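You operate a simulated robot arm through the tools that you are given. There is no shell and no other tool. Be economical: measure what you need, move in short steps, check, and stop when the job is done.

You run a simulated two-armed robot. Do the job below in one go: nothing can be reset, and whatever is moved stays where it is left.

TASK
Slide the soap back, wipe up the ring it left and put the toilet lid down.
Fine: use the yellow sponge and put it back. What is to be rubbed or washed off counts as gone when no trace of it is left.
Where things are to end (x, y in the base frame): soap dispenser within 0.035 m of [0.74, -0.11].
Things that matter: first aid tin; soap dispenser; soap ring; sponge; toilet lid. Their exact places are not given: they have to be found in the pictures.

Only the result counts: the job must be done as asked and must still hold three seconds after the hand-in. Knocking over, shifting, dropping, spilling or breaking anything else fails it. Lids that push on must go on centred and level and be pressed home; caps that screw on are set level and turned clockwise until they are tight.

THE ROBOT
Two 7-joint arms with two-finger parallel grippers on one trunk, on a base that drives. Base frame: it is fixed to the floor where the robot stands at the start and does not move with it; the origin is under the middle of the robot, x ahead of it, y to its left, z up. Lengths are in m, angles in rad, forces in N, time in s.
The left shoulder is at the start at [0.05, 0.165, 1.205], the right one opposite. With the tool pointing down near the work surface each hand reaches from about 0.16 to 0.68 m from the robot's upright axis, wherever it stands, measured 20 degrees to its own side. Places, roughly: soap ring [0.6, -0.1, 0.9]; toilet lid [-0.7, 1.2, 0.7]. Payload 3.91 kg a hand.
The TCP of each hand is the grasp point between the finger pads, 0.03 m short of the fingertips. In the tool frame z runs along the fingers and y along their closing line. Largest opening 0.11 m; finger width 0.02, thickness 0.01; the body of the gripper, 0.048 by 0.112 m, starts 0.055 m behind the TCP.
Orientation is told as [roll, pitch, yaw] about the base's x, y, z axes, in that order, counted from this pose: with the fingers straight down and closing along the base's y, the tool's x points along the base's -x, its y along +y and its z along -z.

THE INTERFACE
- The arms move only by the tool move_arm. It takes "left_motion", "right_motion" or both (then of equal length, played together; a hand with none holds still); each is a list of rows, each a list of 6 numbers: the shift along the base's x, y, z in units of 30 mm (1.0 is 30 mm), then the turn, a rotation vector about the base's x, y, z in units of 4 degrees (1.0 is 4 degrees). In form: [[tx, ty, tz, ax, ay, az], ...]. A call has 1 to 8 rows; each row shifts and turns the commanded pose from where the row before left it. "left_claw" and "right_claw" are, for a hand that has rows, the gripper command, from -1 (shut) to 1 (fully open), values between in proportion, set as the call begins (left out, the last holds). A call with a number of a shift or a turn outside -1 to 1 is refused whole. A row lasts 0.2 s, in which the tool goes at most 0.05 m and 0.15 rad; a call with a longer step from one row to the next is refused whole, and so is a gripper value outside its range. A pose out of reach is approached as far as the arm can. The call stops where the force on the tool passes 40 N (or 10 N more than at its start, if that is more) or the arm is blocked; 0.2 s more then pass. The fingers move at their own pace (about 0.045 m/s each) and stop on an object; they squeeze with about 32 N. The grip force told is the motor's: it shows also when the fingers shut on nothing. Time passes only in rows, and 0.2 s behind the last, so rows that do not move let the fingers close. It gives the time, the measured TCP pose, the force on the tool (base axes), the opening and the grip force at its end, in the units of the frame above (readings bear some noise), with the torque about the TCP (base axes, N m) and any sound that the robot's microphone picked up, and new pictures: "show" is both (left out), scene, wrist or none (wrist: the cameras of the hands that moved).
- Cameras (640 x 400 px; columns grow to the right, rows downward): "scene" is now at [0.0926, 0.0228, 1.3432]; the picture's right is [0.36, -0.93, 0.00], its down [-0.79, -0.31, -0.53] and it looks along [0.49, 0.19, -0.85] (base axes); focal length 214 px, centre (320, 200). "left" rides on the left gripper at [0.072, -0.017, -0.103] in its tool frame; the picture's right is [0.23, 0.97, 0.00], its down [-0.76, 0.18, -0.62] and it looks along [-0.61, 0.14, 0.78] (tool axes); focal length 222 px, centre (320, 200). "right" rides on the right gripper at [0.072, 0.017, -0.103] in its tool frame; the picture's right is [-0.23, 0.97, 0.00], its down [-0.76, -0.18, -0.62] and it looks along [-0.61, -0.14, 0.78] (tool axes); focal length 222 px, centre (320, 200).
- lift_body(by): slides the trunk up (or, below 0, down) by that many m; the arms and the scene camera ride with it, the base frame stays. It gives what a move gives, with no picture.
- steer(legs): drives the robot by 1 to 6 legs, each [ahead, left, turn to the left] in m, m and rad, along the robot's own axes; the way and the turn of a leg run together, so that a leg with both is an arc; at most 1.5 m and 3.142 rad a leg. The arms and the cameras ride along, it lands a little off, and it stops where it bumps. It gives what a move gives, and a new picture of the scene camera.
- aim_head(pan, tilt): turns the head with the scene camera to pan (to the left, within 1.396 rad either way) and tilt (down, from -0.506 to 1.204), counted from straight ahead of the robot. It gives what a move gives, and a new picture of the scene camera.
- measure_at(camera, pixels): for up to 12 pixels [column, row] of the newest picture of that camera ("zoom" is the newest enlarged one), the place [x, y, z] in the base frame of the surface seen there, good to about 0.002 m. The clock stands still meanwhile.
- close_up(camera, box): a new picture of the part [left, top, right, bottom] of that camera's present view, enlarged. The clock stands still meanwhile.
- job_done(): hands the job in; it is judged then, once.

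Work in short steps. Measure before you move; look again where a grasp or a placing could have gone wrong, and mend it. You have 80 turns and 260 pictures in all, those below and enlarged ones among them. Open the grippers and draw the arms clear of the work before you hand the job in, unless the task says otherwise; then end with one line.

The tools are called after "Emit:" as a command line: name --argument value ..., lists and objects as JSON in quotes. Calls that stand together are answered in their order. move_arm: Moves the arms, as the interface text tells. Its arguments: {"type":"object","properties":{"left_motion":{"type":"array","items":{"type":"array","items":{"type":"number"}}},"left_claw":{"type":"number"},"right_motion":{"type":"array","items":{"type":"array","items":{"type":"number"}}},"right_claw":{"type":"number"},"show":{"type":"string","enum":["both","scene","wrist","none"]}},"required":[]} The other tools are called the same way: lift_body (by) slides the trunk up or down; steer (legs) drives the base; aim_head (pan, tilt) turns the head that bears the scene camera; measure_at (camera, pixels) gives the place of the surface under pixels of a picture; close_up (camera, box) takes an enlarged picture of a part of a camera's view; job_done () hands the job in.

At the start:

```text
clock: 0.0
left_position: [0.5132, 0.2292, 1.0746]
left_tcp_rot: [0.0, -0.001, 0.0]
left_contact_force: [0.0, -0.6, -0.3]
left_wrist_torque: [-0.02, -0.01, 0.02]
left_width: 0.1099
left_gripper_force: 0.1
right_position: [0.3824, -0.1672, 1.1551]
right_tcp_rot: [0.002, -0.001, 0.0]
right_contact_force: [-0.3, 0.0, 0.4]
right_wrist_torque: [0.02, 0.01, -0.01]
right_width: 0.1099
right_gripper_force: 0.1
trunk travel left (down, up): [-0.425, 0.078]
robot x, y, heading: [0.0063, 0.0004, 0.002]
head pan, tilt: [0.372, 1.016]
```

scene: 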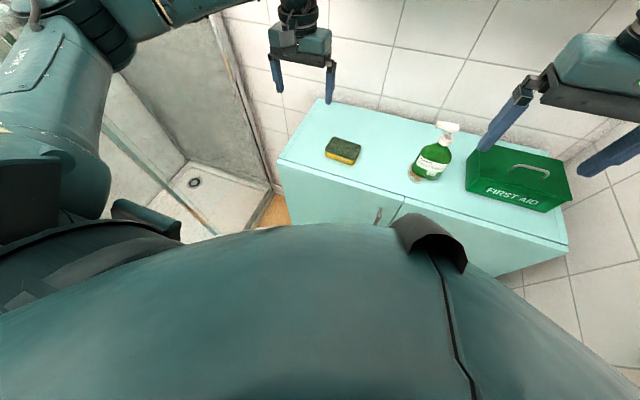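
right: 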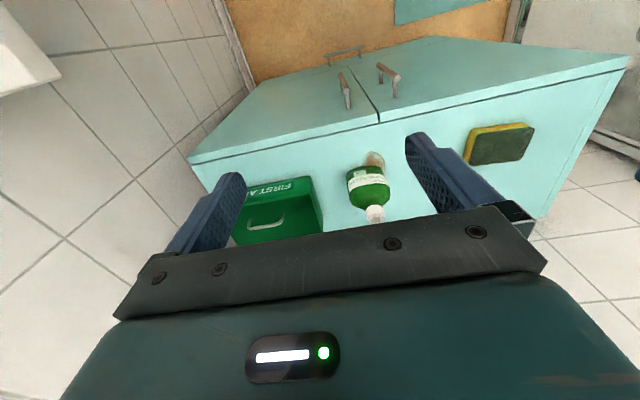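
left: 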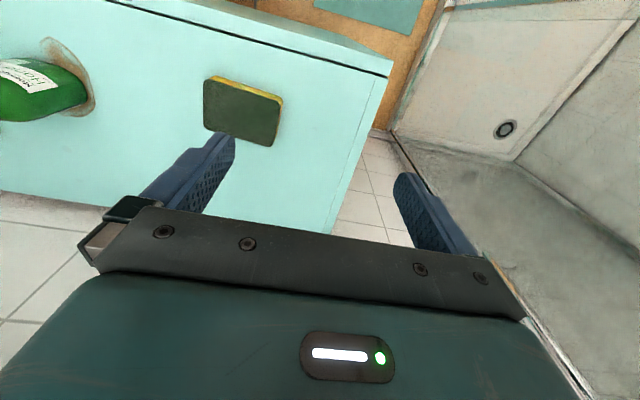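

The scene shows the sponge near (342,150), the soap near (433,160) with the ring at (415,175), and the tin at (515,180). I'll measure these first.

Emit:
measure_at --camera "scene" --pixels '[[342, 145], [326, 155], [355, 163], [360, 145], [333, 138], [432, 155], [447, 126], [412, 177], [418, 181], [468, 180], [480, 150], [380, 180]]'

Emit:
close_up --camera "scene" --box '[300, 100, 500, 225]'

Emit:
close_up --camera "left" --box '[0, 20, 320, 220]'

```text
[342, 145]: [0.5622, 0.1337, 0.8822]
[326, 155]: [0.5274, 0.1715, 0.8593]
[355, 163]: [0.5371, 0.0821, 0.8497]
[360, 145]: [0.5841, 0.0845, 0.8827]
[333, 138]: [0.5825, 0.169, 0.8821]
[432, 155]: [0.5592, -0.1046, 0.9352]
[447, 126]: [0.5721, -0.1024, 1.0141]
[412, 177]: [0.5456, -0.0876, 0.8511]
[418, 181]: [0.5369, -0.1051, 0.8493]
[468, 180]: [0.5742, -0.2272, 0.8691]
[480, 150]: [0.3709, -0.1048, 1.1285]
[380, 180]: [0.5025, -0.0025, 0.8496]
```

```text
3.20 times, centred on (400, 162) of scene
```

zoom: 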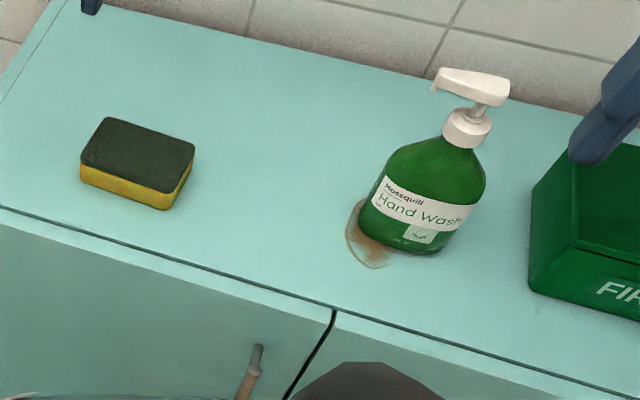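

```text
2.00 times, centred on (160, 120) of left
```

zoom: 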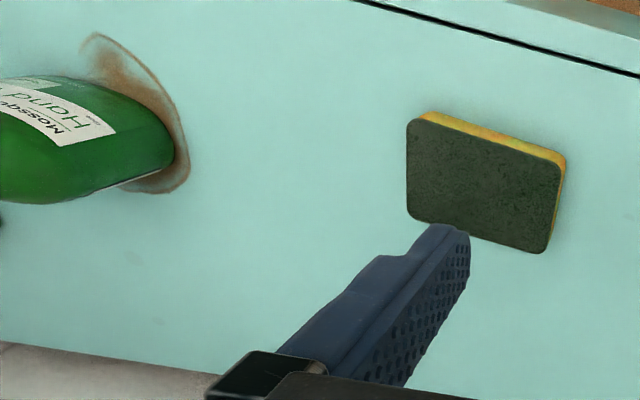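

Counter top is at z≈0.85. Now I measure the bottle's outline, the tin, counter edges and the belly clearance.

Emit:
measure_at --camera "scene" --pixels '[[415, 168], [446, 174], [430, 178], [425, 145], [450, 160], [324, 99], [470, 136], [279, 160], [440, 225], [420, 216], [320, 230], [400, 205]]'

Emit:
measure_at --camera "right" --pixels '[[350, 185], [388, 185], [368, 190], [365, 205], [383, 203], [375, 214], [374, 157], [310, 180], [322, 232], [245, 243], [395, 215], [410, 230]]'

Emit:
close_up --camera "right" --box '[220, 130, 420, 255]'

```text
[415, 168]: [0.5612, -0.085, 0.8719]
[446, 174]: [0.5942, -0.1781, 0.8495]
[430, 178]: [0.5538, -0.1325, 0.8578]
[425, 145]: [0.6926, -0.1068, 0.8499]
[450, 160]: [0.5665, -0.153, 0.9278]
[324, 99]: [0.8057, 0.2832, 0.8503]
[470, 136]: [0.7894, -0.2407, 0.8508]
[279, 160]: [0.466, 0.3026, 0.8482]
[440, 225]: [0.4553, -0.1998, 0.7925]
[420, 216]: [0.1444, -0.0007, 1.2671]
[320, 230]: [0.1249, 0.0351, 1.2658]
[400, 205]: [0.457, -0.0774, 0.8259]
```

```text
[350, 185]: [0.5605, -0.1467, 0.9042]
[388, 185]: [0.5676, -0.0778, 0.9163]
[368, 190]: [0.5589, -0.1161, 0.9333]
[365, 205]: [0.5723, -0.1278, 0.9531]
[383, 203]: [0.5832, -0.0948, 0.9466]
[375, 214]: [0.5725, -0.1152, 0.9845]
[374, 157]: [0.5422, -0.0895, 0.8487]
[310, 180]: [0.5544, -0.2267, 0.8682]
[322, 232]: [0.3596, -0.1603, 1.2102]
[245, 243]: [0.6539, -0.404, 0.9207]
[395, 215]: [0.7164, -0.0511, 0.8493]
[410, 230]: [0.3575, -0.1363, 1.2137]
```

```text
3.20 times, centred on (320, 192) of right
```

zoom: 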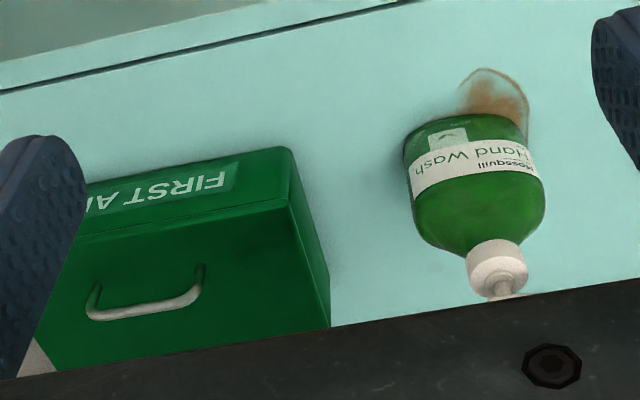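

The bottle spans y≈-0.15..-0.078, its front is at x≈0.555, and there is clear counter behind to x≈0.79. I'll push it with the right hand tilted forward, fingers slightly open as a cradle, so I tilt and lower in front of it.

Emit:
move_arm --right_motion '[[0.2, 0.22, -0.9, 0, -1, 0], [0.2, 0.22, -0.9, 0, -1, 0], [0.2, 0.22, -0.9, 0, -1, 0], [0.2, 0.22, -0.9, 0, -1, 0], [0.2, 0.22, -0.9, 0, -1, 0], [0.2, 0.22, -0.9, 0, -1, 0], [0.2, 0.22, -0.9, 0, -1, 0], [0.2, 0.22, -0.9, 0, -1, 0]]' --right_claw -0.25

```text
clock: 1.8
left_position: [0.5134, 0.2279, 1.0739]
left_tcp_rot: [0.0, 0.0, -0.001]
left_contact_force: [0.4, 0.4, -0.6]
left_wrist_torque: [0.02, 0.0, 0.01]
left_width: 0.1099
left_gripper_force: 0.1
right_position: [0.4258, -0.1437, 0.9609]
right_tcp_rot: [0.003, -0.559, 0.001]
right_contact_force: [-0.1, 0.1, 0.2]
right_wrist_torque: [0.0, -0.03, -0.01]
right_width: 0.0414
right_gripper_force: 0.0
right hand out of reach, approached as far as the arm can: row 7, 8
trunk travel left (down, up): [-0.425, 0.078]
robot x, y, heading: [-0.0006, -0.0027, 0.001]
head pan, tilt: [0.372, 1.016]
```

scene: 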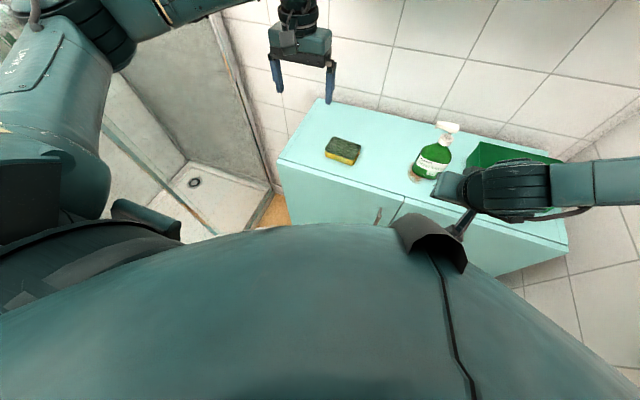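
right: 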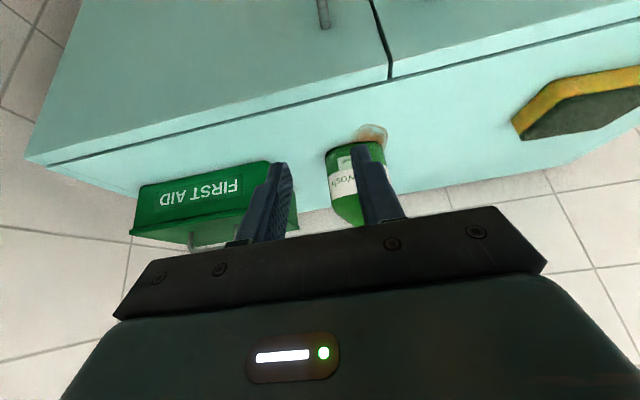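

The row limit came from being too close to the body, so I move forward and sideways at this height; the fingertips at x≈0.45 still have 0.1 m before the bottle.

Emit:
move_arm --right_motion '[[0.6, 0.25, 0, 0, 0, 0], [0.6, 0.25, 0, 0, 0, 0], [0.5, 0.25, 0, 0, 0, 0], [0.3, 0.25, 0, 0, -0.5, 0], [0, 0, 0, 0, -0.5, 0]]'

```text
clock: 3.0
left_position: [0.5135, 0.2285, 1.0757]
left_tcp_rot: [0.0, -0.001, -0.001]
left_contact_force: [-0.4, -0.2, 0.3]
left_wrist_torque: [-0.02, -0.01, 0.03]
left_width: 0.11
left_gripper_force: 0.1
right_position: [0.4781, -0.144, 0.9805]
right_tcp_rot: [0.002, -0.628, 0.002]
right_contact_force: [-0.6, 0.6, 0.0]
right_wrist_torque: [0.0, 0.01, 0.01]
right_width: 0.0413
right_gripper_force: 0.0
right hand out of reach, approached as far as the arm can: row 1, 2, 3, 4
trunk travel left (down, up): [-0.425, 0.078]
robot x, y, heading: [-0.0003, 0.0019, 0.002]
head pan, tilt: [0.372, 1.016]
```

scene: 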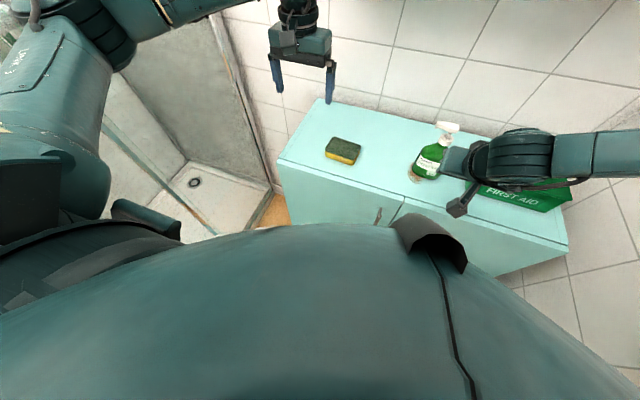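
right: 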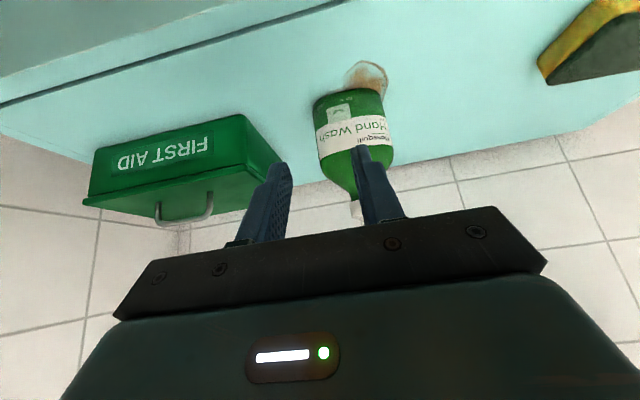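

The arm is cramped near the body, so I back the base off by 0.12 m to give it room.

Emit:
steer --legs '[[-0.12, 0, 0]]'

Emit:
move_arm --right_motion '[[0.8, 0.25, -0.3, 0, 0, 0], [0.8, 0.25, -0.4, 0, 0, 0], [0.8, 0.25, -0.4, 0, 0, 0], [0.6, 0.25, -0.4, 0, 0, 0]]'

```text
clock: 4.2
left_position: [0.3911, 0.2292, 1.0745]
left_tcp_rot: [-0.001, 0.0, 0.001]
left_contact_force: [-0.3, 0.3, 0.0]
left_wrist_torque: [-0.03, -0.01, 0.01]
left_width: 0.1101
left_gripper_force: 0.1
right_position: [0.3583, -0.1444, 0.9809]
right_tcp_rot: [0.004, -0.628, 0.001]
right_contact_force: [-0.3, -0.4, -0.7]
right_wrist_torque: [0.01, -0.01, -0.02]
right_width: 0.0412
right_gripper_force: 0.1
trunk travel left (down, up): [-0.425, 0.078]
robot x, y, heading: [-0.1205, -0.0025, 0.005]
head pan, tilt: [0.372, 1.016]
```

scene: 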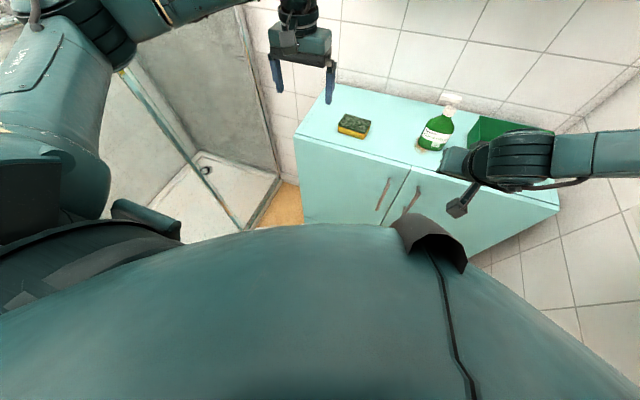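

```text
clock: 5.2
left_position: [0.3923, 0.2295, 1.0733]
left_tcp_rot: [0.0, 0.001, 0.002]
left_contact_force: [-0.2, 0.0, 0.3]
left_wrist_torque: [-0.04, 0.01, 0.01]
left_width: 0.1099
left_gripper_force: 0.0
right_position: [0.4209, -0.1715, 0.9789]
right_tcp_rot: [0.001, -0.628, 0.005]
right_contact_force: [0.0, -0.3, 0.8]
right_wrist_torque: [0.03, 0.02, 0.01]
right_width: 0.0412
right_gripper_force: 0.1
right hand out of reach, approached as far as the arm can: row 1, 2, 3, 4
trunk travel left (down, up): [-0.425, 0.078]
robot x, y, heading: [-0.1193, -0.0001, 0.005]
head pan, tilt: [0.372, 1.016]
```

scene: 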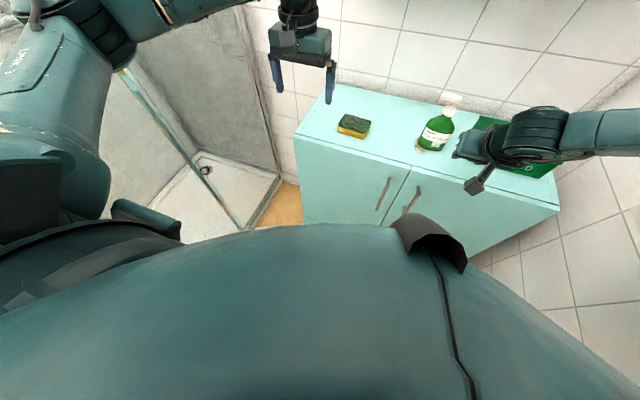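
right: 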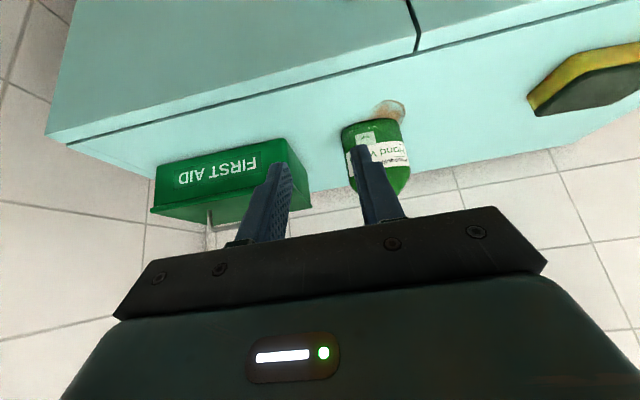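

The forward tilt of 36° seems to be the limiting factor, so I reduce it to about 20°, which still clears the bottle's shoulder, then descend.

Emit:
move_arm --right_motion '[[0, 0, 0, 0, 1, 0], [0, 0, 0, 0, 1, 0], [0, 0, 0, 0, 1, 0], [0, 0, 0, 0, 1, 0], [0.5, 0.5, -0.5, 0, 0, 0], [0.5, 0.5, -0.5, 0, 0, 0], [0.5, 0.5, -0.5, 0, 0, 0]]'

```text
clock: 6.8
left_position: [0.3941, 0.2295, 1.074]
left_tcp_rot: [0.0, 0.001, 0.002]
left_contact_force: [-0.2, 0.5, 0.2]
left_wrist_torque: [0.01, -0.03, 0.0]
left_width: 0.11
left_gripper_force: 0.0
right_position: [0.4137, -0.1816, 0.9795]
right_tcp_rot: [0.003, -0.35, 0.002]
right_contact_force: [1.5, 0.1, -0.2]
right_wrist_torque: [-0.01, -0.01, -0.03]
right_width: 0.0414
right_gripper_force: 0.1
right hand out of reach, approached as far as the arm can: row 2, 3, 4, 5, 6, 7
trunk travel left (down, up): [-0.425, 0.078]
robot x, y, heading: [-0.1194, 0.002, 0.003]
head pan, tilt: [0.372, 1.016]
```

scene: 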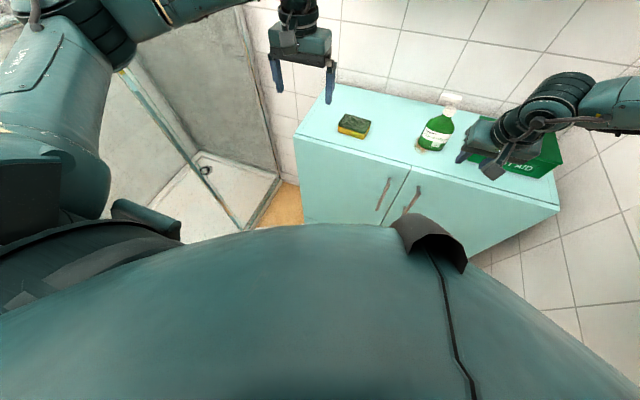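
right: 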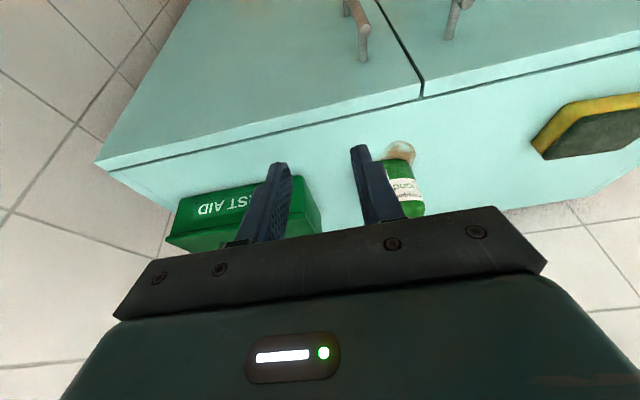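

The arm has drifted into an awkward configuration. I raise it and bring the tool back to vertical to unwind it.

Emit:
move_arm --right_motion '[[-0.5, 0, 1, 0, 0, 0], [-0.5, 0, 1, 0, 0, 0], [-0.5, 0, 1, 0, 1, 0], [-0.5, 0, 1, 0, 1, 0], [-0.5, 0, 1, 0, 1, 0], [-0.5, 0, 1, 0, 1, 0], [-0.5, 0, 0, 0, 1, 0]]' --show "scene"

```text
clock: 8.4
left_position: [0.3934, 0.2284, 1.0747]
left_tcp_rot: [0.001, 0.001, 0.001]
left_contact_force: [-0.2, 0.2, 0.1]
left_wrist_torque: [-0.02, -0.02, 0.0]
left_width: 0.1099
left_gripper_force: 0.0
right_position: [0.3122, -0.1807, 1.1594]
right_tcp_rot: [0.003, 0.004, 0.002]
right_contact_force: [0.0, -0.5, -0.4]
right_wrist_torque: [0.01, 0.02, -0.01]
right_width: 0.0412
right_gripper_force: 0.1
trunk travel left (down, up): [-0.425, 0.078]
robot x, y, heading: [-0.1187, 0.0003, 0.002]
head pan, tilt: [0.372, 1.016]
```

scene: 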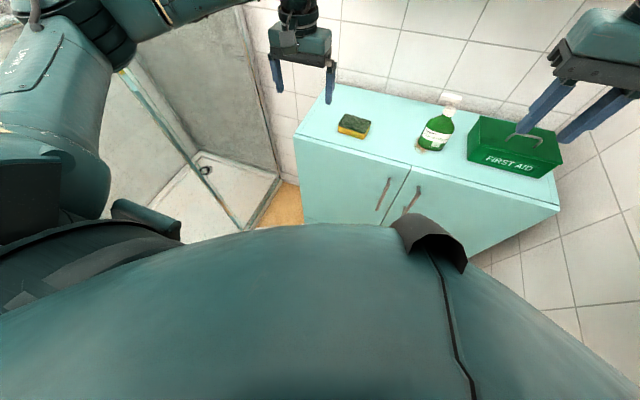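

Unwound. Now I descend with the tool vertical to a point in front of the bottle (x≈0.47, y≈-0.113), and tilt only afterwards.

Emit:
move_arm --right_motion '[[0.66, 0.28, -0.8, 0, 0, 0], [0.66, 0.28, -0.8, 0, 0, 0], [0.66, 0.28, -0.8, 0, 0, 0], [0.66, 0.28, -0.8, 0, 0, 0], [0.66, 0.28, -0.8, 0, 0, 0], [0.66, 0.28, -0.8, 0, 0, 0], [0.66, 0.28, -0.8, 0, 0, 0], [0.66, 0.28, -0.8, 0, 0, 0]]'

```text
clock: 10.2
left_position: [0.3925, 0.2299, 1.0738]
left_tcp_rot: [0.001, -0.002, 0.003]
left_contact_force: [-0.3, -0.7, 0.4]
left_wrist_torque: [-0.02, 0.0, 0.02]
left_width: 0.11
left_gripper_force: 0.1
right_position: [0.3885, -0.1949, 1.0014]
right_tcp_rot: [0.005, -0.001, 0.001]
right_contact_force: [-0.1, 0.3, 0.9]
right_wrist_torque: [-0.01, 0.0, 0.0]
right_width: 0.0413
right_gripper_force: 0.1
right hand out of reach, approached as far as the arm can: row 4, 5, 6, 7, 8
trunk travel left (down, up): [-0.425, 0.078]
robot x, y, heading: [-0.1202, 0.0021, 0.008]
head pan, tilt: [0.372, 1.016]
```

scene: 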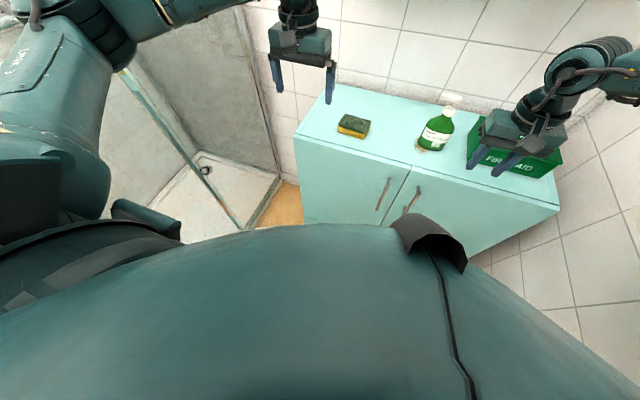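
right: 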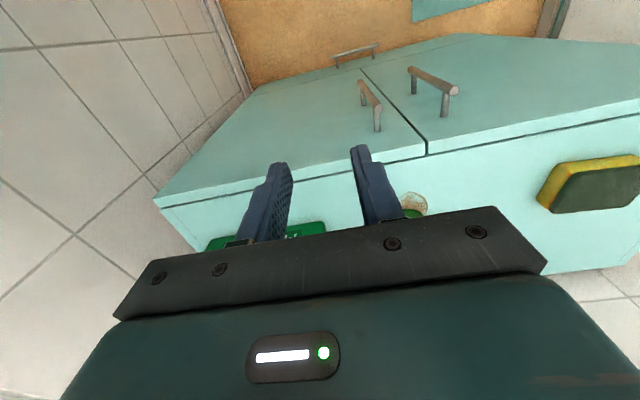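

The right arm hits a joint limit when reaching low from this trunk height. I'll raise both hands and lower the trunk so that the counter is relatively higher.

Emit:
move_arm --right_motion '[[0, 0, 1, 0, 0, 0], [0, 0, 1, 0, 0, 0], [0, 0, 1, 0, 0, 0], [0, 0, 1, 0, 0, 0], [0, 0, 1, 0, 0, 0]]' --left_motion '[[0, 0, 1, 0, 0, 0], [0, 0, 1, 0, 0, 0], [0, 0, 1, 0, 0, 0], [0, 0, 1, 0, 0, 0], [0, 0, 1, 0, 0, 0]]' --show "none"

Emit:
lift_body --by -0.18

```text
clock: 11.4
left_position: [0.3896, 0.2287, 1.225]
left_tcp_rot: [0.001, 0.002, 0.001]
left_contact_force: [0.2, 0.1, 0.0]
left_wrist_torque: [0.01, -0.03, -0.01]
left_width: 0.1101
left_gripper_force: 0.1
right_position: [0.3874, -0.1966, 1.1529]
right_tcp_rot: [0.005, 0.0, 0.001]
right_contact_force: [-0.3, -1.2, 0.3]
right_wrist_torque: [-0.02, -0.01, 0.0]
right_width: 0.0412
right_gripper_force: 0.1
trunk travel left (down, up): [-0.425, 0.078]
robot x, y, heading: [-0.1226, 0.0015, -0.004]
head pan, tilt: [0.372, 1.016]
```

```text
clock: 13.4
left_position: [0.3929, 0.2294, 1.0442]
left_tcp_rot: [0.001, -0.001, 0.001]
left_contact_force: [0.2, 0.8, 0.4]
left_wrist_torque: [-0.01, 0.0, 0.02]
left_width: 0.11
left_gripper_force: 0.0
right_position: [0.3867, -0.1963, 0.9719]
right_tcp_rot: [0.003, 0.0, 0.004]
right_contact_force: [-0.6, 0.2, -0.5]
right_wrist_torque: [-0.02, 0.02, 0.01]
right_width: 0.041
right_gripper_force: 0.0
trunk travel left (down, up): [-0.245, 0.258]
robot x, y, heading: [-0.1183, -0.0023, 0.002]
head pan, tilt: [0.372, 1.016]
```

Next I move in front of the bottle with the vertical tool: target about (0.46, -0.113, 0.93).

Emit:
move_arm --right_motion '[[0.5, 0.55, 0, 0, 0, 0], [0.5, 0.55, 0, 0, 0, 0], [0.5, 0.55, -0.4, 0, 0, 0], [0.5, 0.55, -0.5, 0, 0, 0], [0.5, 0.55, -0.5, 0, 0, 0]]'

```text
clock: 14.6
left_position: [0.3874, 0.2433, 1.0435]
left_tcp_rot: [-0.018, -0.006, 0.005]
left_contact_force: [0.6, -0.1, -0.3]
left_wrist_torque: [0.0, 0.02, -0.02]
left_width: 0.1098
left_gripper_force: 0.1
right_position: [0.3964, -0.1601, 0.9469]
right_tcp_rot: [-0.014, -0.024, 0.01]
right_contact_force: [0.2, -0.7, -0.2]
right_wrist_torque: [0.04, -0.01, 0.0]
right_width: 0.0413
right_gripper_force: 0.3
right hand out of reach, approached as far as the arm can: row 2, 3, 4, 5
trunk travel left (down, up): [-0.245, 0.258]
robot x, y, heading: [-0.1196, 0.0026, -0.001]
head pan, tilt: [0.372, 1.016]
```

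scene: 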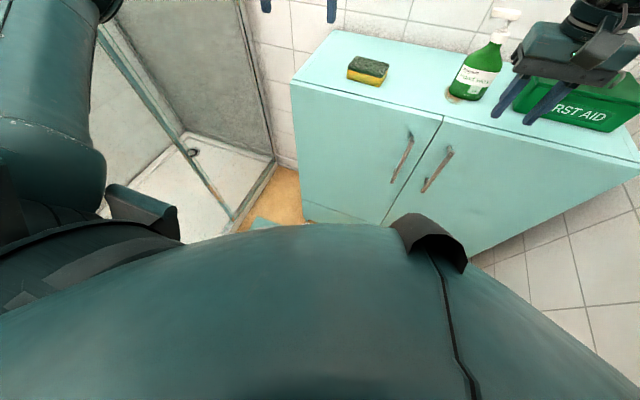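
right: 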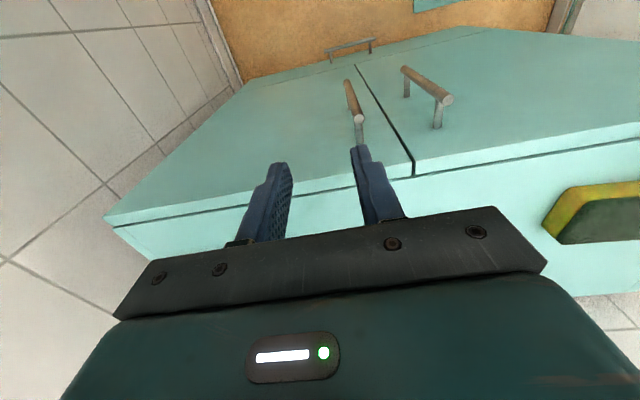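

The left hand was shifted as the right one moved, so the arms may be touching. I look around with the head.

Emit:
aim_head --pan -0.5 --tilt 0.6

Emit:
aim_head --pan 0.7 --tilt 0.6

```text
clock: 15.8
left_position: [0.3867, 0.2424, 1.0434]
left_tcp_rot: [-0.017, -0.006, 0.003]
left_contact_force: [-0.6, -0.6, -0.5]
left_wrist_torque: [0.01, 0.03, 0.01]
left_width: 0.1099
left_gripper_force: 0.0
right_position: [0.397, -0.1606, 0.9471]
right_tcp_rot: [-0.018, -0.026, 0.011]
right_contact_force: [0.4, -0.3, -1.0]
right_wrist_torque: [0.0, 0.03, -0.02]
right_width: 0.0412
right_gripper_force: 0.0
trunk travel left (down, up): [-0.245, 0.258]
robot x, y, heading: [-0.1199, 0.0046, 0.007]
head pan, tilt: [-0.499, 0.6]
```

scene: 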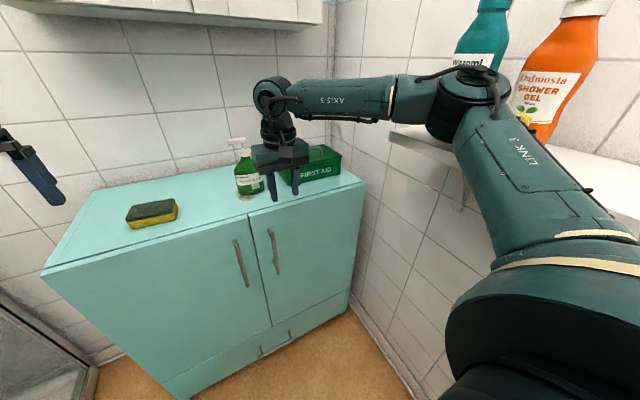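

```text
clock: 17.2
left_position: [0.3874, 0.2434, 1.0425]
left_tcp_rot: [-0.019, -0.006, 0.002]
left_contact_force: [0.3, 0.8, 1.1]
left_wrist_torque: [0.0, 0.06, 0.01]
left_width: 0.1099
left_gripper_force: 0.0
right_position: [0.3964, -0.1595, 0.9459]
right_tcp_rot: [-0.018, -0.022, 0.01]
right_contact_force: [-0.8, -0.2, 0.0]
right_wrist_torque: [-0.04, 0.0, 0.0]
right_width: 0.0414
right_gripper_force: 0.1
trunk travel left (down, up): [-0.245, 0.258]
robot x, y, heading: [-0.1176, 0.0014, -0.003]
head pan, tilt: [0.7, 0.6]
```

scene: 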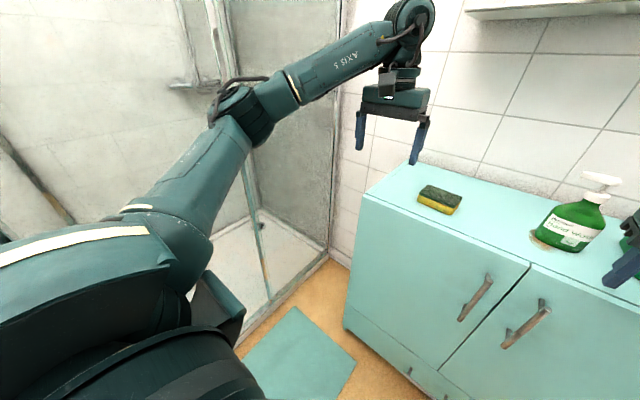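

Important: a wall shelf with a shower gel and another bottle stands beside the right elbow, and both hands show a body roll of ~-0.018, so the elbow is probably pressing the shelf. I reverse the last motion at once and check.

Emit:
move_arm --right_motion '[[-0.5, -0.4, 0.5, 0, 0, 0], [-0.3, -0.4, 0.5, 0, 0, 0], [0, -0.4, 0, 0, 0, 0]]' --show "none"

Emit:
aim_head --pan -0.9 --tilt 0.5

```text
clock: 18.0
left_position: [0.3921, 0.2311, 1.0406]
left_tcp_rot: [-0.004, 0.002, 0.002]
left_contact_force: [0.3, -0.1, -0.2]
left_wrist_torque: [0.03, 0.02, 0.01]
left_width: 0.1103
left_gripper_force: 0.1
right_position: [0.3737, -0.2105, 0.9608]
right_tcp_rot: [-0.001, 0.003, 0.0]
right_contact_force: [-0.4, -0.6, -0.8]
right_wrist_torque: [-0.01, -0.03, -0.04]
right_width: 0.0413
right_gripper_force: 0.1
trunk travel left (down, up): [-0.245, 0.258]
robot x, y, heading: [-0.1231, -0.0008, 0.002]
head pan, tilt: [0.7, 0.6]
```

```text
clock: 19.7
left_position: [0.3918, 0.2324, 1.0424]
left_tcp_rot: [-0.003, -0.001, 0.003]
left_contact_force: [0.2, -0.1, -0.2]
left_wrist_torque: [-0.01, 0.01, -0.02]
left_width: 0.11
left_gripper_force: 0.1
right_position: [0.374, -0.2098, 0.9627]
right_tcp_rot: [0.0, 0.0, 0.001]
right_contact_force: [0.0, -0.7, 0.2]
right_wrist_torque: [0.01, 0.02, -0.03]
right_width: 0.0412
right_gripper_force: 0.1
trunk travel left (down, up): [-0.245, 0.258]
robot x, y, heading: [-0.1174, -0.0006, 0.002]
head pan, tilt: [-0.901, 0.499]
```

scene: 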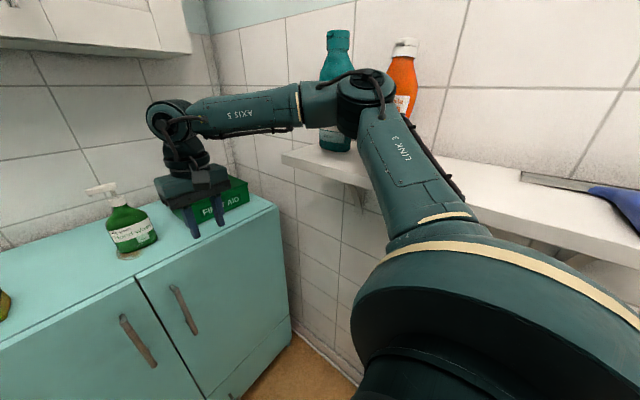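

The bottles still stand. I measure the elbow, shelf edge and bottles.

Emit:
measure_at --camera "scene" --pixels '[[365, 85], [345, 110], [390, 150], [285, 156], [350, 180], [480, 190], [335, 145], [337, 45], [404, 60], [404, 45], [410, 100], [540, 160]]'

```text
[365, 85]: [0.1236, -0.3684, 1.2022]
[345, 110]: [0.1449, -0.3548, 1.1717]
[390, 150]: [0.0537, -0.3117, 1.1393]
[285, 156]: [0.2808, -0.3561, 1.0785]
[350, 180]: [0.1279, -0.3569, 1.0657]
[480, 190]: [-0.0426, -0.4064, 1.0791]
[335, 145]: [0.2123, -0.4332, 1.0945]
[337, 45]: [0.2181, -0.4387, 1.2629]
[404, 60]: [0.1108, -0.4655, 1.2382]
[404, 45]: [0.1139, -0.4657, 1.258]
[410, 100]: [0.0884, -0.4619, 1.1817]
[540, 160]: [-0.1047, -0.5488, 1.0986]
```

The right elbow (y≈-0.37) sits over the shelf (edge y≈-0.356), just in front of the bottles. I want to drive left for clearance, so I check what is on the left.

Emit:
aim_head --pan 1.1 --tilt 0.6

Emit:
measure_at --camera "scene" --pixels '[[320, 380], [300, 300], [380, 300], [420, 200], [400, 100], [250, 150], [500, 300], [560, 300], [200, 250], [330, 240], [150, 150], [450, 250]]'

```text
clock: 21.6
left_position: [0.3917, 0.2315, 1.0434]
left_tcp_rot: [-0.004, 0.001, 0.003]
left_contact_force: [-0.3, 0.2, -0.1]
left_wrist_torque: [0.04, 0.0, -0.01]
left_width: 0.1102
left_gripper_force: 0.1
right_position: [0.3732, -0.2093, 0.9619]
right_tcp_rot: [0.0, 0.002, 0.002]
right_contact_force: [-0.2, -0.6, 0.3]
right_wrist_torque: [-0.01, 0.02, 0.03]
right_width: 0.0411
right_gripper_force: 0.1
trunk travel left (down, up): [-0.245, 0.258]
robot x, y, heading: [-0.1186, 0.0002, 0.003]
head pan, tilt: [1.1, 0.6]
```

scene: 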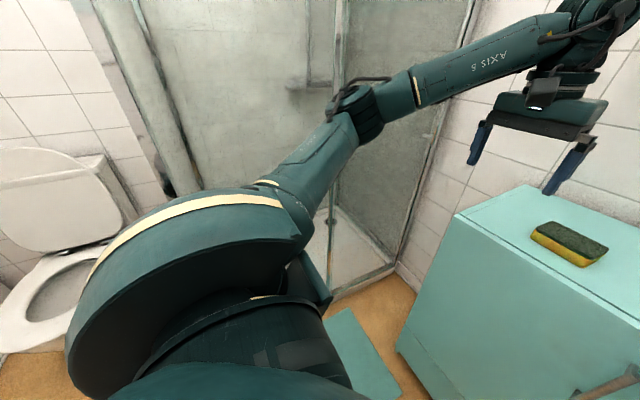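

```text
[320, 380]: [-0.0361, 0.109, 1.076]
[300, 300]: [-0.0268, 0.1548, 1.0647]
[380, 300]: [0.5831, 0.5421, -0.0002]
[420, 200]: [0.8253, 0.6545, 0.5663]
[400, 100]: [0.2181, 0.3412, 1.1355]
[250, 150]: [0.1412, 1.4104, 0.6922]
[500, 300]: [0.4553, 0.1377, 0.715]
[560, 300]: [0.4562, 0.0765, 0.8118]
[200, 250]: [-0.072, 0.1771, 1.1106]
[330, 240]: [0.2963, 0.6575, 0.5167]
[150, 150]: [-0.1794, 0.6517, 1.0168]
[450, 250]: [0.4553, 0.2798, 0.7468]
```

The shower glass is at y≈0.65, so there's room to drive 0.15 m to the left.

Emit:
steer --legs '[[0, 0.15, 0]]'

Emit:
aim_head --pan -0.6 --tilt 0.6

```text
clock: 23.0
left_position: [0.391, 0.379, 1.0433]
left_tcp_rot: [-0.001, 0.0, 0.003]
left_contact_force: [0.0, 0.8, -0.1]
left_wrist_torque: [0.0, 0.01, -0.01]
left_width: 0.1099
left_gripper_force: 0.0
right_position: [0.3739, -0.0624, 0.9617]
right_tcp_rot: [0.004, 0.0, 0.001]
right_contact_force: [0.1, 0.3, 0.3]
right_wrist_torque: [-0.03, -0.01, 0.01]
right_width: 0.0412
right_gripper_force: 0.0
trunk travel left (down, up): [-0.245, 0.258]
robot x, y, heading: [-0.1199, 0.1477, 0.001]
head pan, tilt: [1.1, 0.6]
```

scene: 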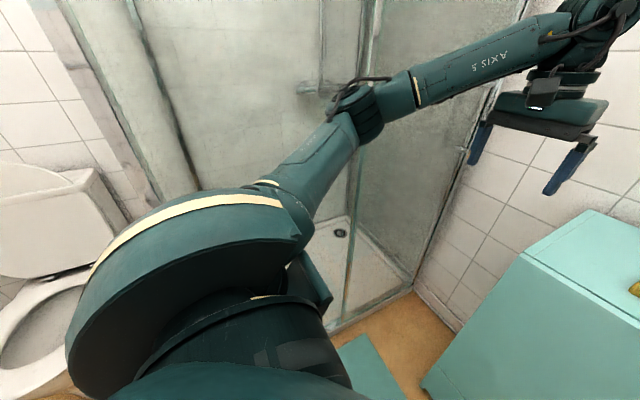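

```text
clock: 24.7
left_position: [0.3913, 0.3805, 1.0442]
left_tcp_rot: [0.001, 0.0, 0.002]
left_contact_force: [0.2, 0.1, -0.2]
left_wrist_torque: [0.02, -0.01, 0.03]
left_width: 0.1099
left_gripper_force: 0.1
right_position: [0.3727, -0.0616, 0.9625]
right_tcp_rot: [0.005, -0.001, 0.001]
right_contact_force: [0.3, -0.4, 0.1]
right_wrist_torque: [-0.04, 0.02, 0.03]
right_width: 0.0412
right_gripper_force: 0.0
trunk travel left (down, up): [-0.245, 0.258]
robot x, y, heading: [-0.1198, 0.1515, -0.002]
head pan, tilt: [-0.6, 0.6]
```

scene: 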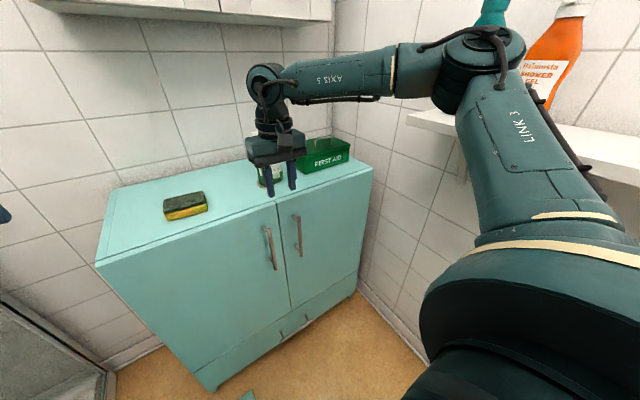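

The elbow is now well clear of the shelf. I move the right hand to y≈-0.113 with a 24° forward tilt, lower and ahead.

Emit:
move_arm --right_motion '[[0.4, -0.28, -0.2, 0, -1, 0], [0.4, -0.28, -0.2, 0, -1, 0], [0.4, -0.28, -0.2, 0, -1, 0], [0.4, -0.28, -0.2, 0, -1, 0], [0.4, -0.28, -0.3, 0, -1, 0], [0.4, -0.28, -0.3, 0, -1, 0]]'

```text
clock: 26.1
left_position: [0.3917, 0.3798, 1.0436]
left_tcp_rot: [0.0, 0.0, 0.001]
left_contact_force: [-0.2, 0.4, -0.9]
left_wrist_torque: [0.03, -0.03, -0.02]
left_width: 0.1098
left_gripper_force: 0.0
right_position: [0.4466, -0.1129, 0.92]
right_tcp_rot: [0.003, -0.421, 0.001]
right_contact_force: [-0.1, 0.5, -0.7]
right_wrist_torque: [0.0, 0.01, -0.01]
right_width: 0.0412
right_gripper_force: 0.1
trunk travel left (down, up): [-0.245, 0.258]
robot x, y, heading: [-0.1216, 0.15, -0.001]
head pan, tilt: [-0.6, 0.6]
```

scene: 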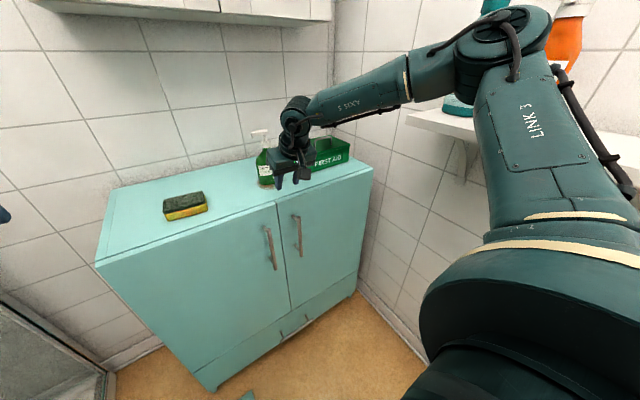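
right: 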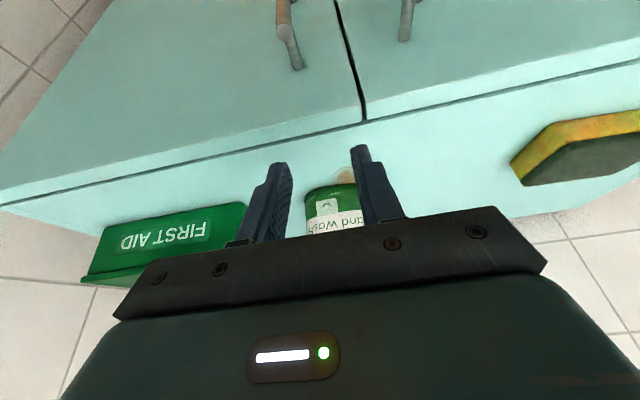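

The hand is lined up. I check the bottle position again from both views.

Emit:
close_up --camera "scene" --box '[230, 110, 358, 190]'

Emit:
measure_at --camera "right" --pixels '[[308, 200], [330, 190], [355, 195], [330, 210], [345, 180], [315, 187], [245, 210]]'

Emit:
measure_at --camera "scene" --pixels '[[260, 175], [270, 175], [265, 180], [256, 155], [259, 132], [268, 150], [258, 187], [345, 156], [300, 145]]'

```text
5.00 times, centred on (294, 150) of scene
```

zoom: 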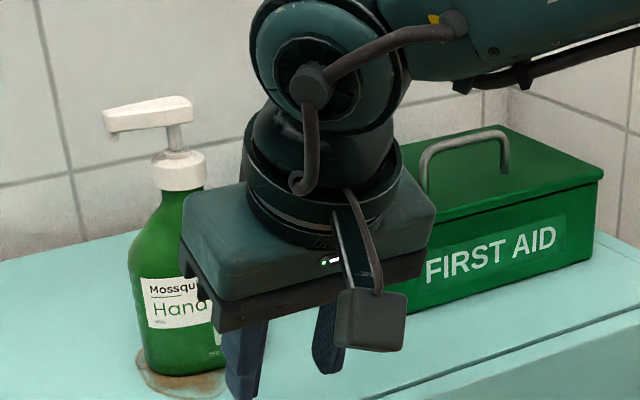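

```text
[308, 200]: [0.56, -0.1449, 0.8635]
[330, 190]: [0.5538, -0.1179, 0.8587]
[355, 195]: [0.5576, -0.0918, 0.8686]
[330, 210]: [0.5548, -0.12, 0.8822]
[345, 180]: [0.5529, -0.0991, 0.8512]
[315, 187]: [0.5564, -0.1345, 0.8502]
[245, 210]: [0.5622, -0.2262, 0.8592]
```

```text
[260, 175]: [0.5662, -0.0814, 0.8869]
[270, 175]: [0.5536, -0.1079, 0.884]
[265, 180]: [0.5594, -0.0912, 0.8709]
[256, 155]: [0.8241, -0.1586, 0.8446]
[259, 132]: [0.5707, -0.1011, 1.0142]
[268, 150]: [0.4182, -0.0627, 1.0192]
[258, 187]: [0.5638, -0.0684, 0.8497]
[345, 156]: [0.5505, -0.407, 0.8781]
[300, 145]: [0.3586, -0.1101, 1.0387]
```

Bottle centre is about (0.585, -0.113), front x≈0.554. I lower to z≈0.888 and approach to just short of contact (TCP x≈0.525).

Emit:
move_arm --right_motion '[[0.4, 0, -0.5, 0, 0, 0], [0.5, 0, -0.55, 0, 0, 0], [0.8, 0, 0, 0, 0, 0], [0.8, 0, 0, 0, 0, 0]]'

```text
clock: 27.1
left_position: [0.3921, 0.3799, 1.0436]
left_tcp_rot: [-0.001, 0.0, 0.002]
left_contact_force: [0.0, 0.0, 0.0]
left_wrist_torque: [0.01, 0.02, 0.0]
left_width: 0.11
left_gripper_force: 0.0
right_position: [0.521, -0.1145, 0.8862]
right_tcp_rot: [0.002, -0.417, 0.002]
right_contact_force: [-0.3, 0.2, 0.7]
right_wrist_torque: [-0.01, 0.01, -0.02]
right_width: 0.0414
right_gripper_force: 0.1
trunk travel left (down, up): [-0.245, 0.258]
robot x, y, heading: [-0.1166, 0.1484, 0.003]
head pan, tilt: [-0.6, 0.6]
```

scene: 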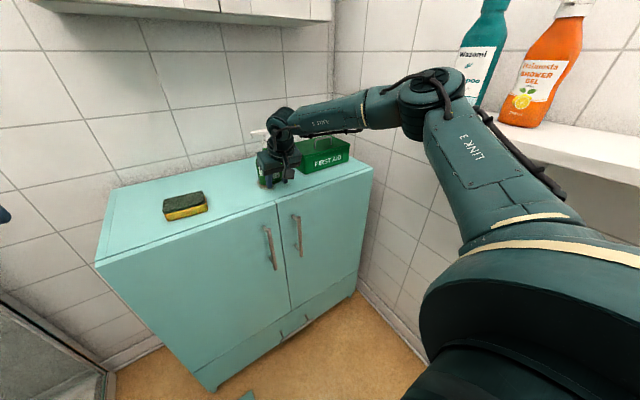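
right: 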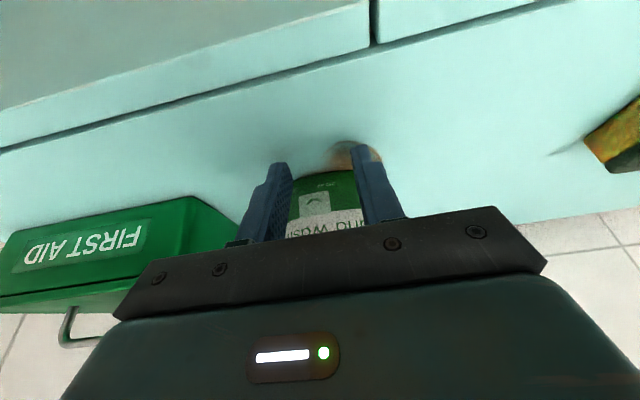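

Everything is aligned, so I push gently and slowly: 5 rows of 12 mm and then check.

Emit:
move_arm --right_motion '[[0.4, 0, 0, 0, 0, 0], [0.3, 0, 0, 0, 0, 0], [0.3, 0, 0, 0, 0, 0], [0.3, 0, 0, 0, 0, 0], [0.4, 0, 0, 0, 0, 0], [0.4, 0, 0, 0, 0, 0]]'

```text
clock: 28.5
left_position: [0.3914, 0.3797, 1.0441]
left_tcp_rot: [0.0, 0.001, 0.002]
left_contact_force: [-0.3, -0.1, -0.2]
left_wrist_torque: [0.01, -0.03, 0.01]
left_width: 0.1101
left_gripper_force: 0.1
right_position: [0.5339, -0.1297, 0.8959]
right_tcp_rot: [0.003, -0.421, 0.002]
right_contact_force: [-1.3, 0.6, 0.3]
right_wrist_torque: [-0.01, -0.02, 0.05]
right_width: 0.0414
right_gripper_force: 0.6
right hand out of reach, approached as far as the arm can: row 1, 2, 3, 4, 5, 6
trunk travel left (down, up): [-0.245, 0.258]
robot x, y, heading: [-0.1186, 0.1491, -0.001]
head pan, tilt: [-0.6, 0.6]
```

scene: 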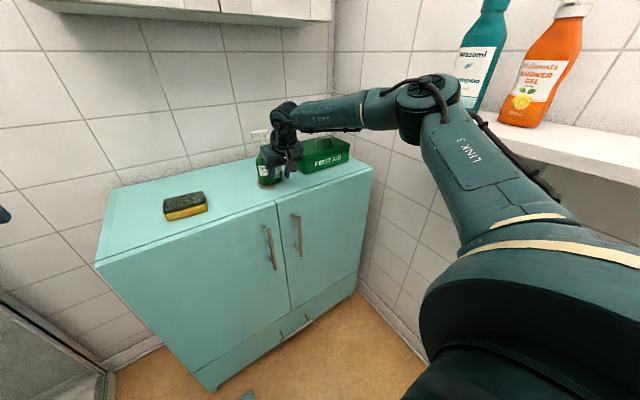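
right: 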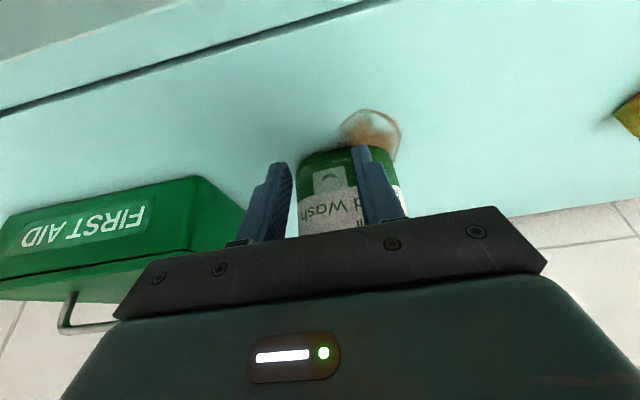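

The arm is at its far reach now, and y has drifted to -0.13. I draw back slightly, re-centre at y≈-0.113, and will push by driving the base instead.

Emit:
move_arm --right_motion '[[-0.7, 0, 0, 0, 0, 0], [-0.1, 0.3, -0.1, 0, 0, 0], [0, 0.27, -0.15, 0, 0, 0]]' --show "wrist"

```text
clock: 29.3
left_position: [0.3922, 0.3789, 1.0439]
left_tcp_rot: [0.0, -0.001, 0.002]
left_contact_force: [-0.2, 0.7, -0.5]
left_wrist_torque: [-0.02, -0.01, 0.0]
left_width: 0.1102
left_gripper_force: 0.1
right_position: [0.5101, -0.1127, 0.888]
right_tcp_rot: [0.004, -0.419, -0.001]
right_contact_force: [-0.3, 0.1, 0.4]
right_wrist_torque: [-0.02, -0.02, 0.01]
right_width: 0.0414
right_gripper_force: 0.2
trunk travel left (down, up): [-0.245, 0.258]
robot x, y, heading: [-0.1228, 0.1518, 0.003]
head pan, tilt: [-0.6, 0.6]
```

right: 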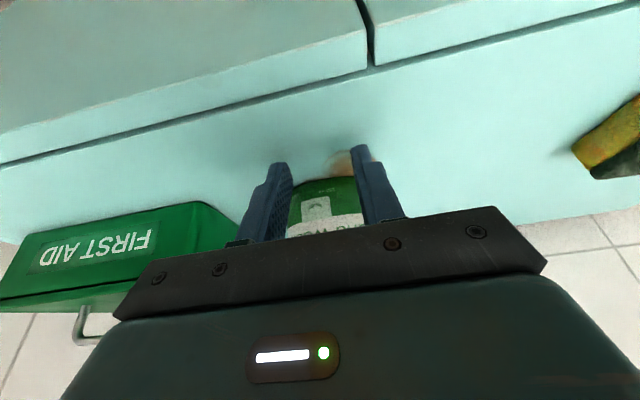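

Centred again. I drive 0.08 m ahead to push the bottle, then look.

Emit:
steer --legs '[[0.03, 0, 0], [0.025, 0, 0], [0.025, 0, 0]]'

Emit:
move_arm --right_motion '[[0, 0, 0, 0, 0, 0]]' --show "wrist"

```text
clock: 31.0
left_position: [0.471, 0.3809, 1.0444]
left_tcp_rot: [0.0, -0.001, 0.002]
left_contact_force: [-0.3, -0.1, 0.2]
left_wrist_torque: [-0.06, 0.01, 0.01]
left_width: 0.1098
left_gripper_force: 0.1
right_position: [0.5914, -0.1126, 0.8882]
right_tcp_rot: [0.004, -0.417, 0.002]
right_contact_force: [0.7, 0.0, 0.6]
right_wrist_torque: [0.01, -0.03, 0.01]
right_width: 0.0413
right_gripper_force: 0.0
trunk travel left (down, up): [-0.245, 0.258]
robot x, y, heading: [-0.0385, 0.1496, 0.003]
head pan, tilt: [-0.6, 0.6]
```

scene: 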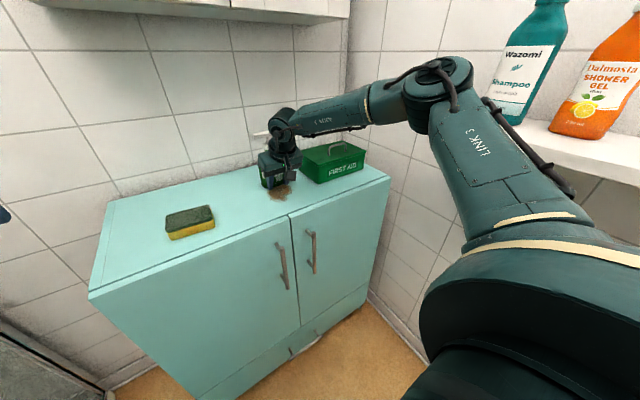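

```text
clock: 31.4
left_position: [0.4718, 0.3791, 1.0431]
left_tcp_rot: [-0.001, 0.0, 0.001]
left_contact_force: [0.1, 0.3, 0.9]
left_wrist_torque: [-0.01, 0.01, -0.02]
left_width: 0.1101
left_gripper_force: 0.0
right_position: [0.5911, -0.1116, 0.8873]
right_tcp_rot: [0.005, -0.419, 0.003]
right_contact_force: [-0.6, 1.0, -0.3]
right_wrist_torque: [0.01, -0.02, 0.04]
right_width: 0.0414
right_gripper_force: 0.1
trunk travel left (down, up): [-0.245, 0.258]
robot x, y, heading: [-0.0378, 0.1488, 0.004]
head pan, tilt: [-0.6, 0.6]
```

right: 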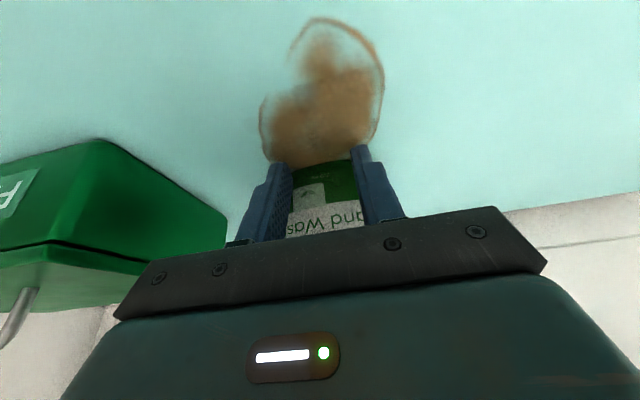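

The bottle slides nicely. I measure its front to compute the remaining distance.

Emit:
measure_at --camera "right" --pixels '[[325, 165], [325, 200], [300, 190], [350, 170], [315, 25], [380, 75], [265, 130], [340, 80], [280, 150]]'

Emit:
measure_at --camera "scene" --pixels '[[257, 134], [264, 133], [280, 190], [284, 198], [278, 198], [268, 188]]'

```text
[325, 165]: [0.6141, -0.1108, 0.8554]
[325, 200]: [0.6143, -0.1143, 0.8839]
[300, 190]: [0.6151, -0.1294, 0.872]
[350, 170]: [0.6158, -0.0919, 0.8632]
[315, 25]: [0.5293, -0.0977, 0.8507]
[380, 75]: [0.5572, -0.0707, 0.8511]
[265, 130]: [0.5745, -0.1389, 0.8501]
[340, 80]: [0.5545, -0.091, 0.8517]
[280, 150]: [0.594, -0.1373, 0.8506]
```

```text
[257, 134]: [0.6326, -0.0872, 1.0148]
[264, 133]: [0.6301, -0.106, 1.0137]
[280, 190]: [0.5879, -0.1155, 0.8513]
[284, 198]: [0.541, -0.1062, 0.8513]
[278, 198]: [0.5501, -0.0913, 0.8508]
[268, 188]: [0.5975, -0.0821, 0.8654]
```

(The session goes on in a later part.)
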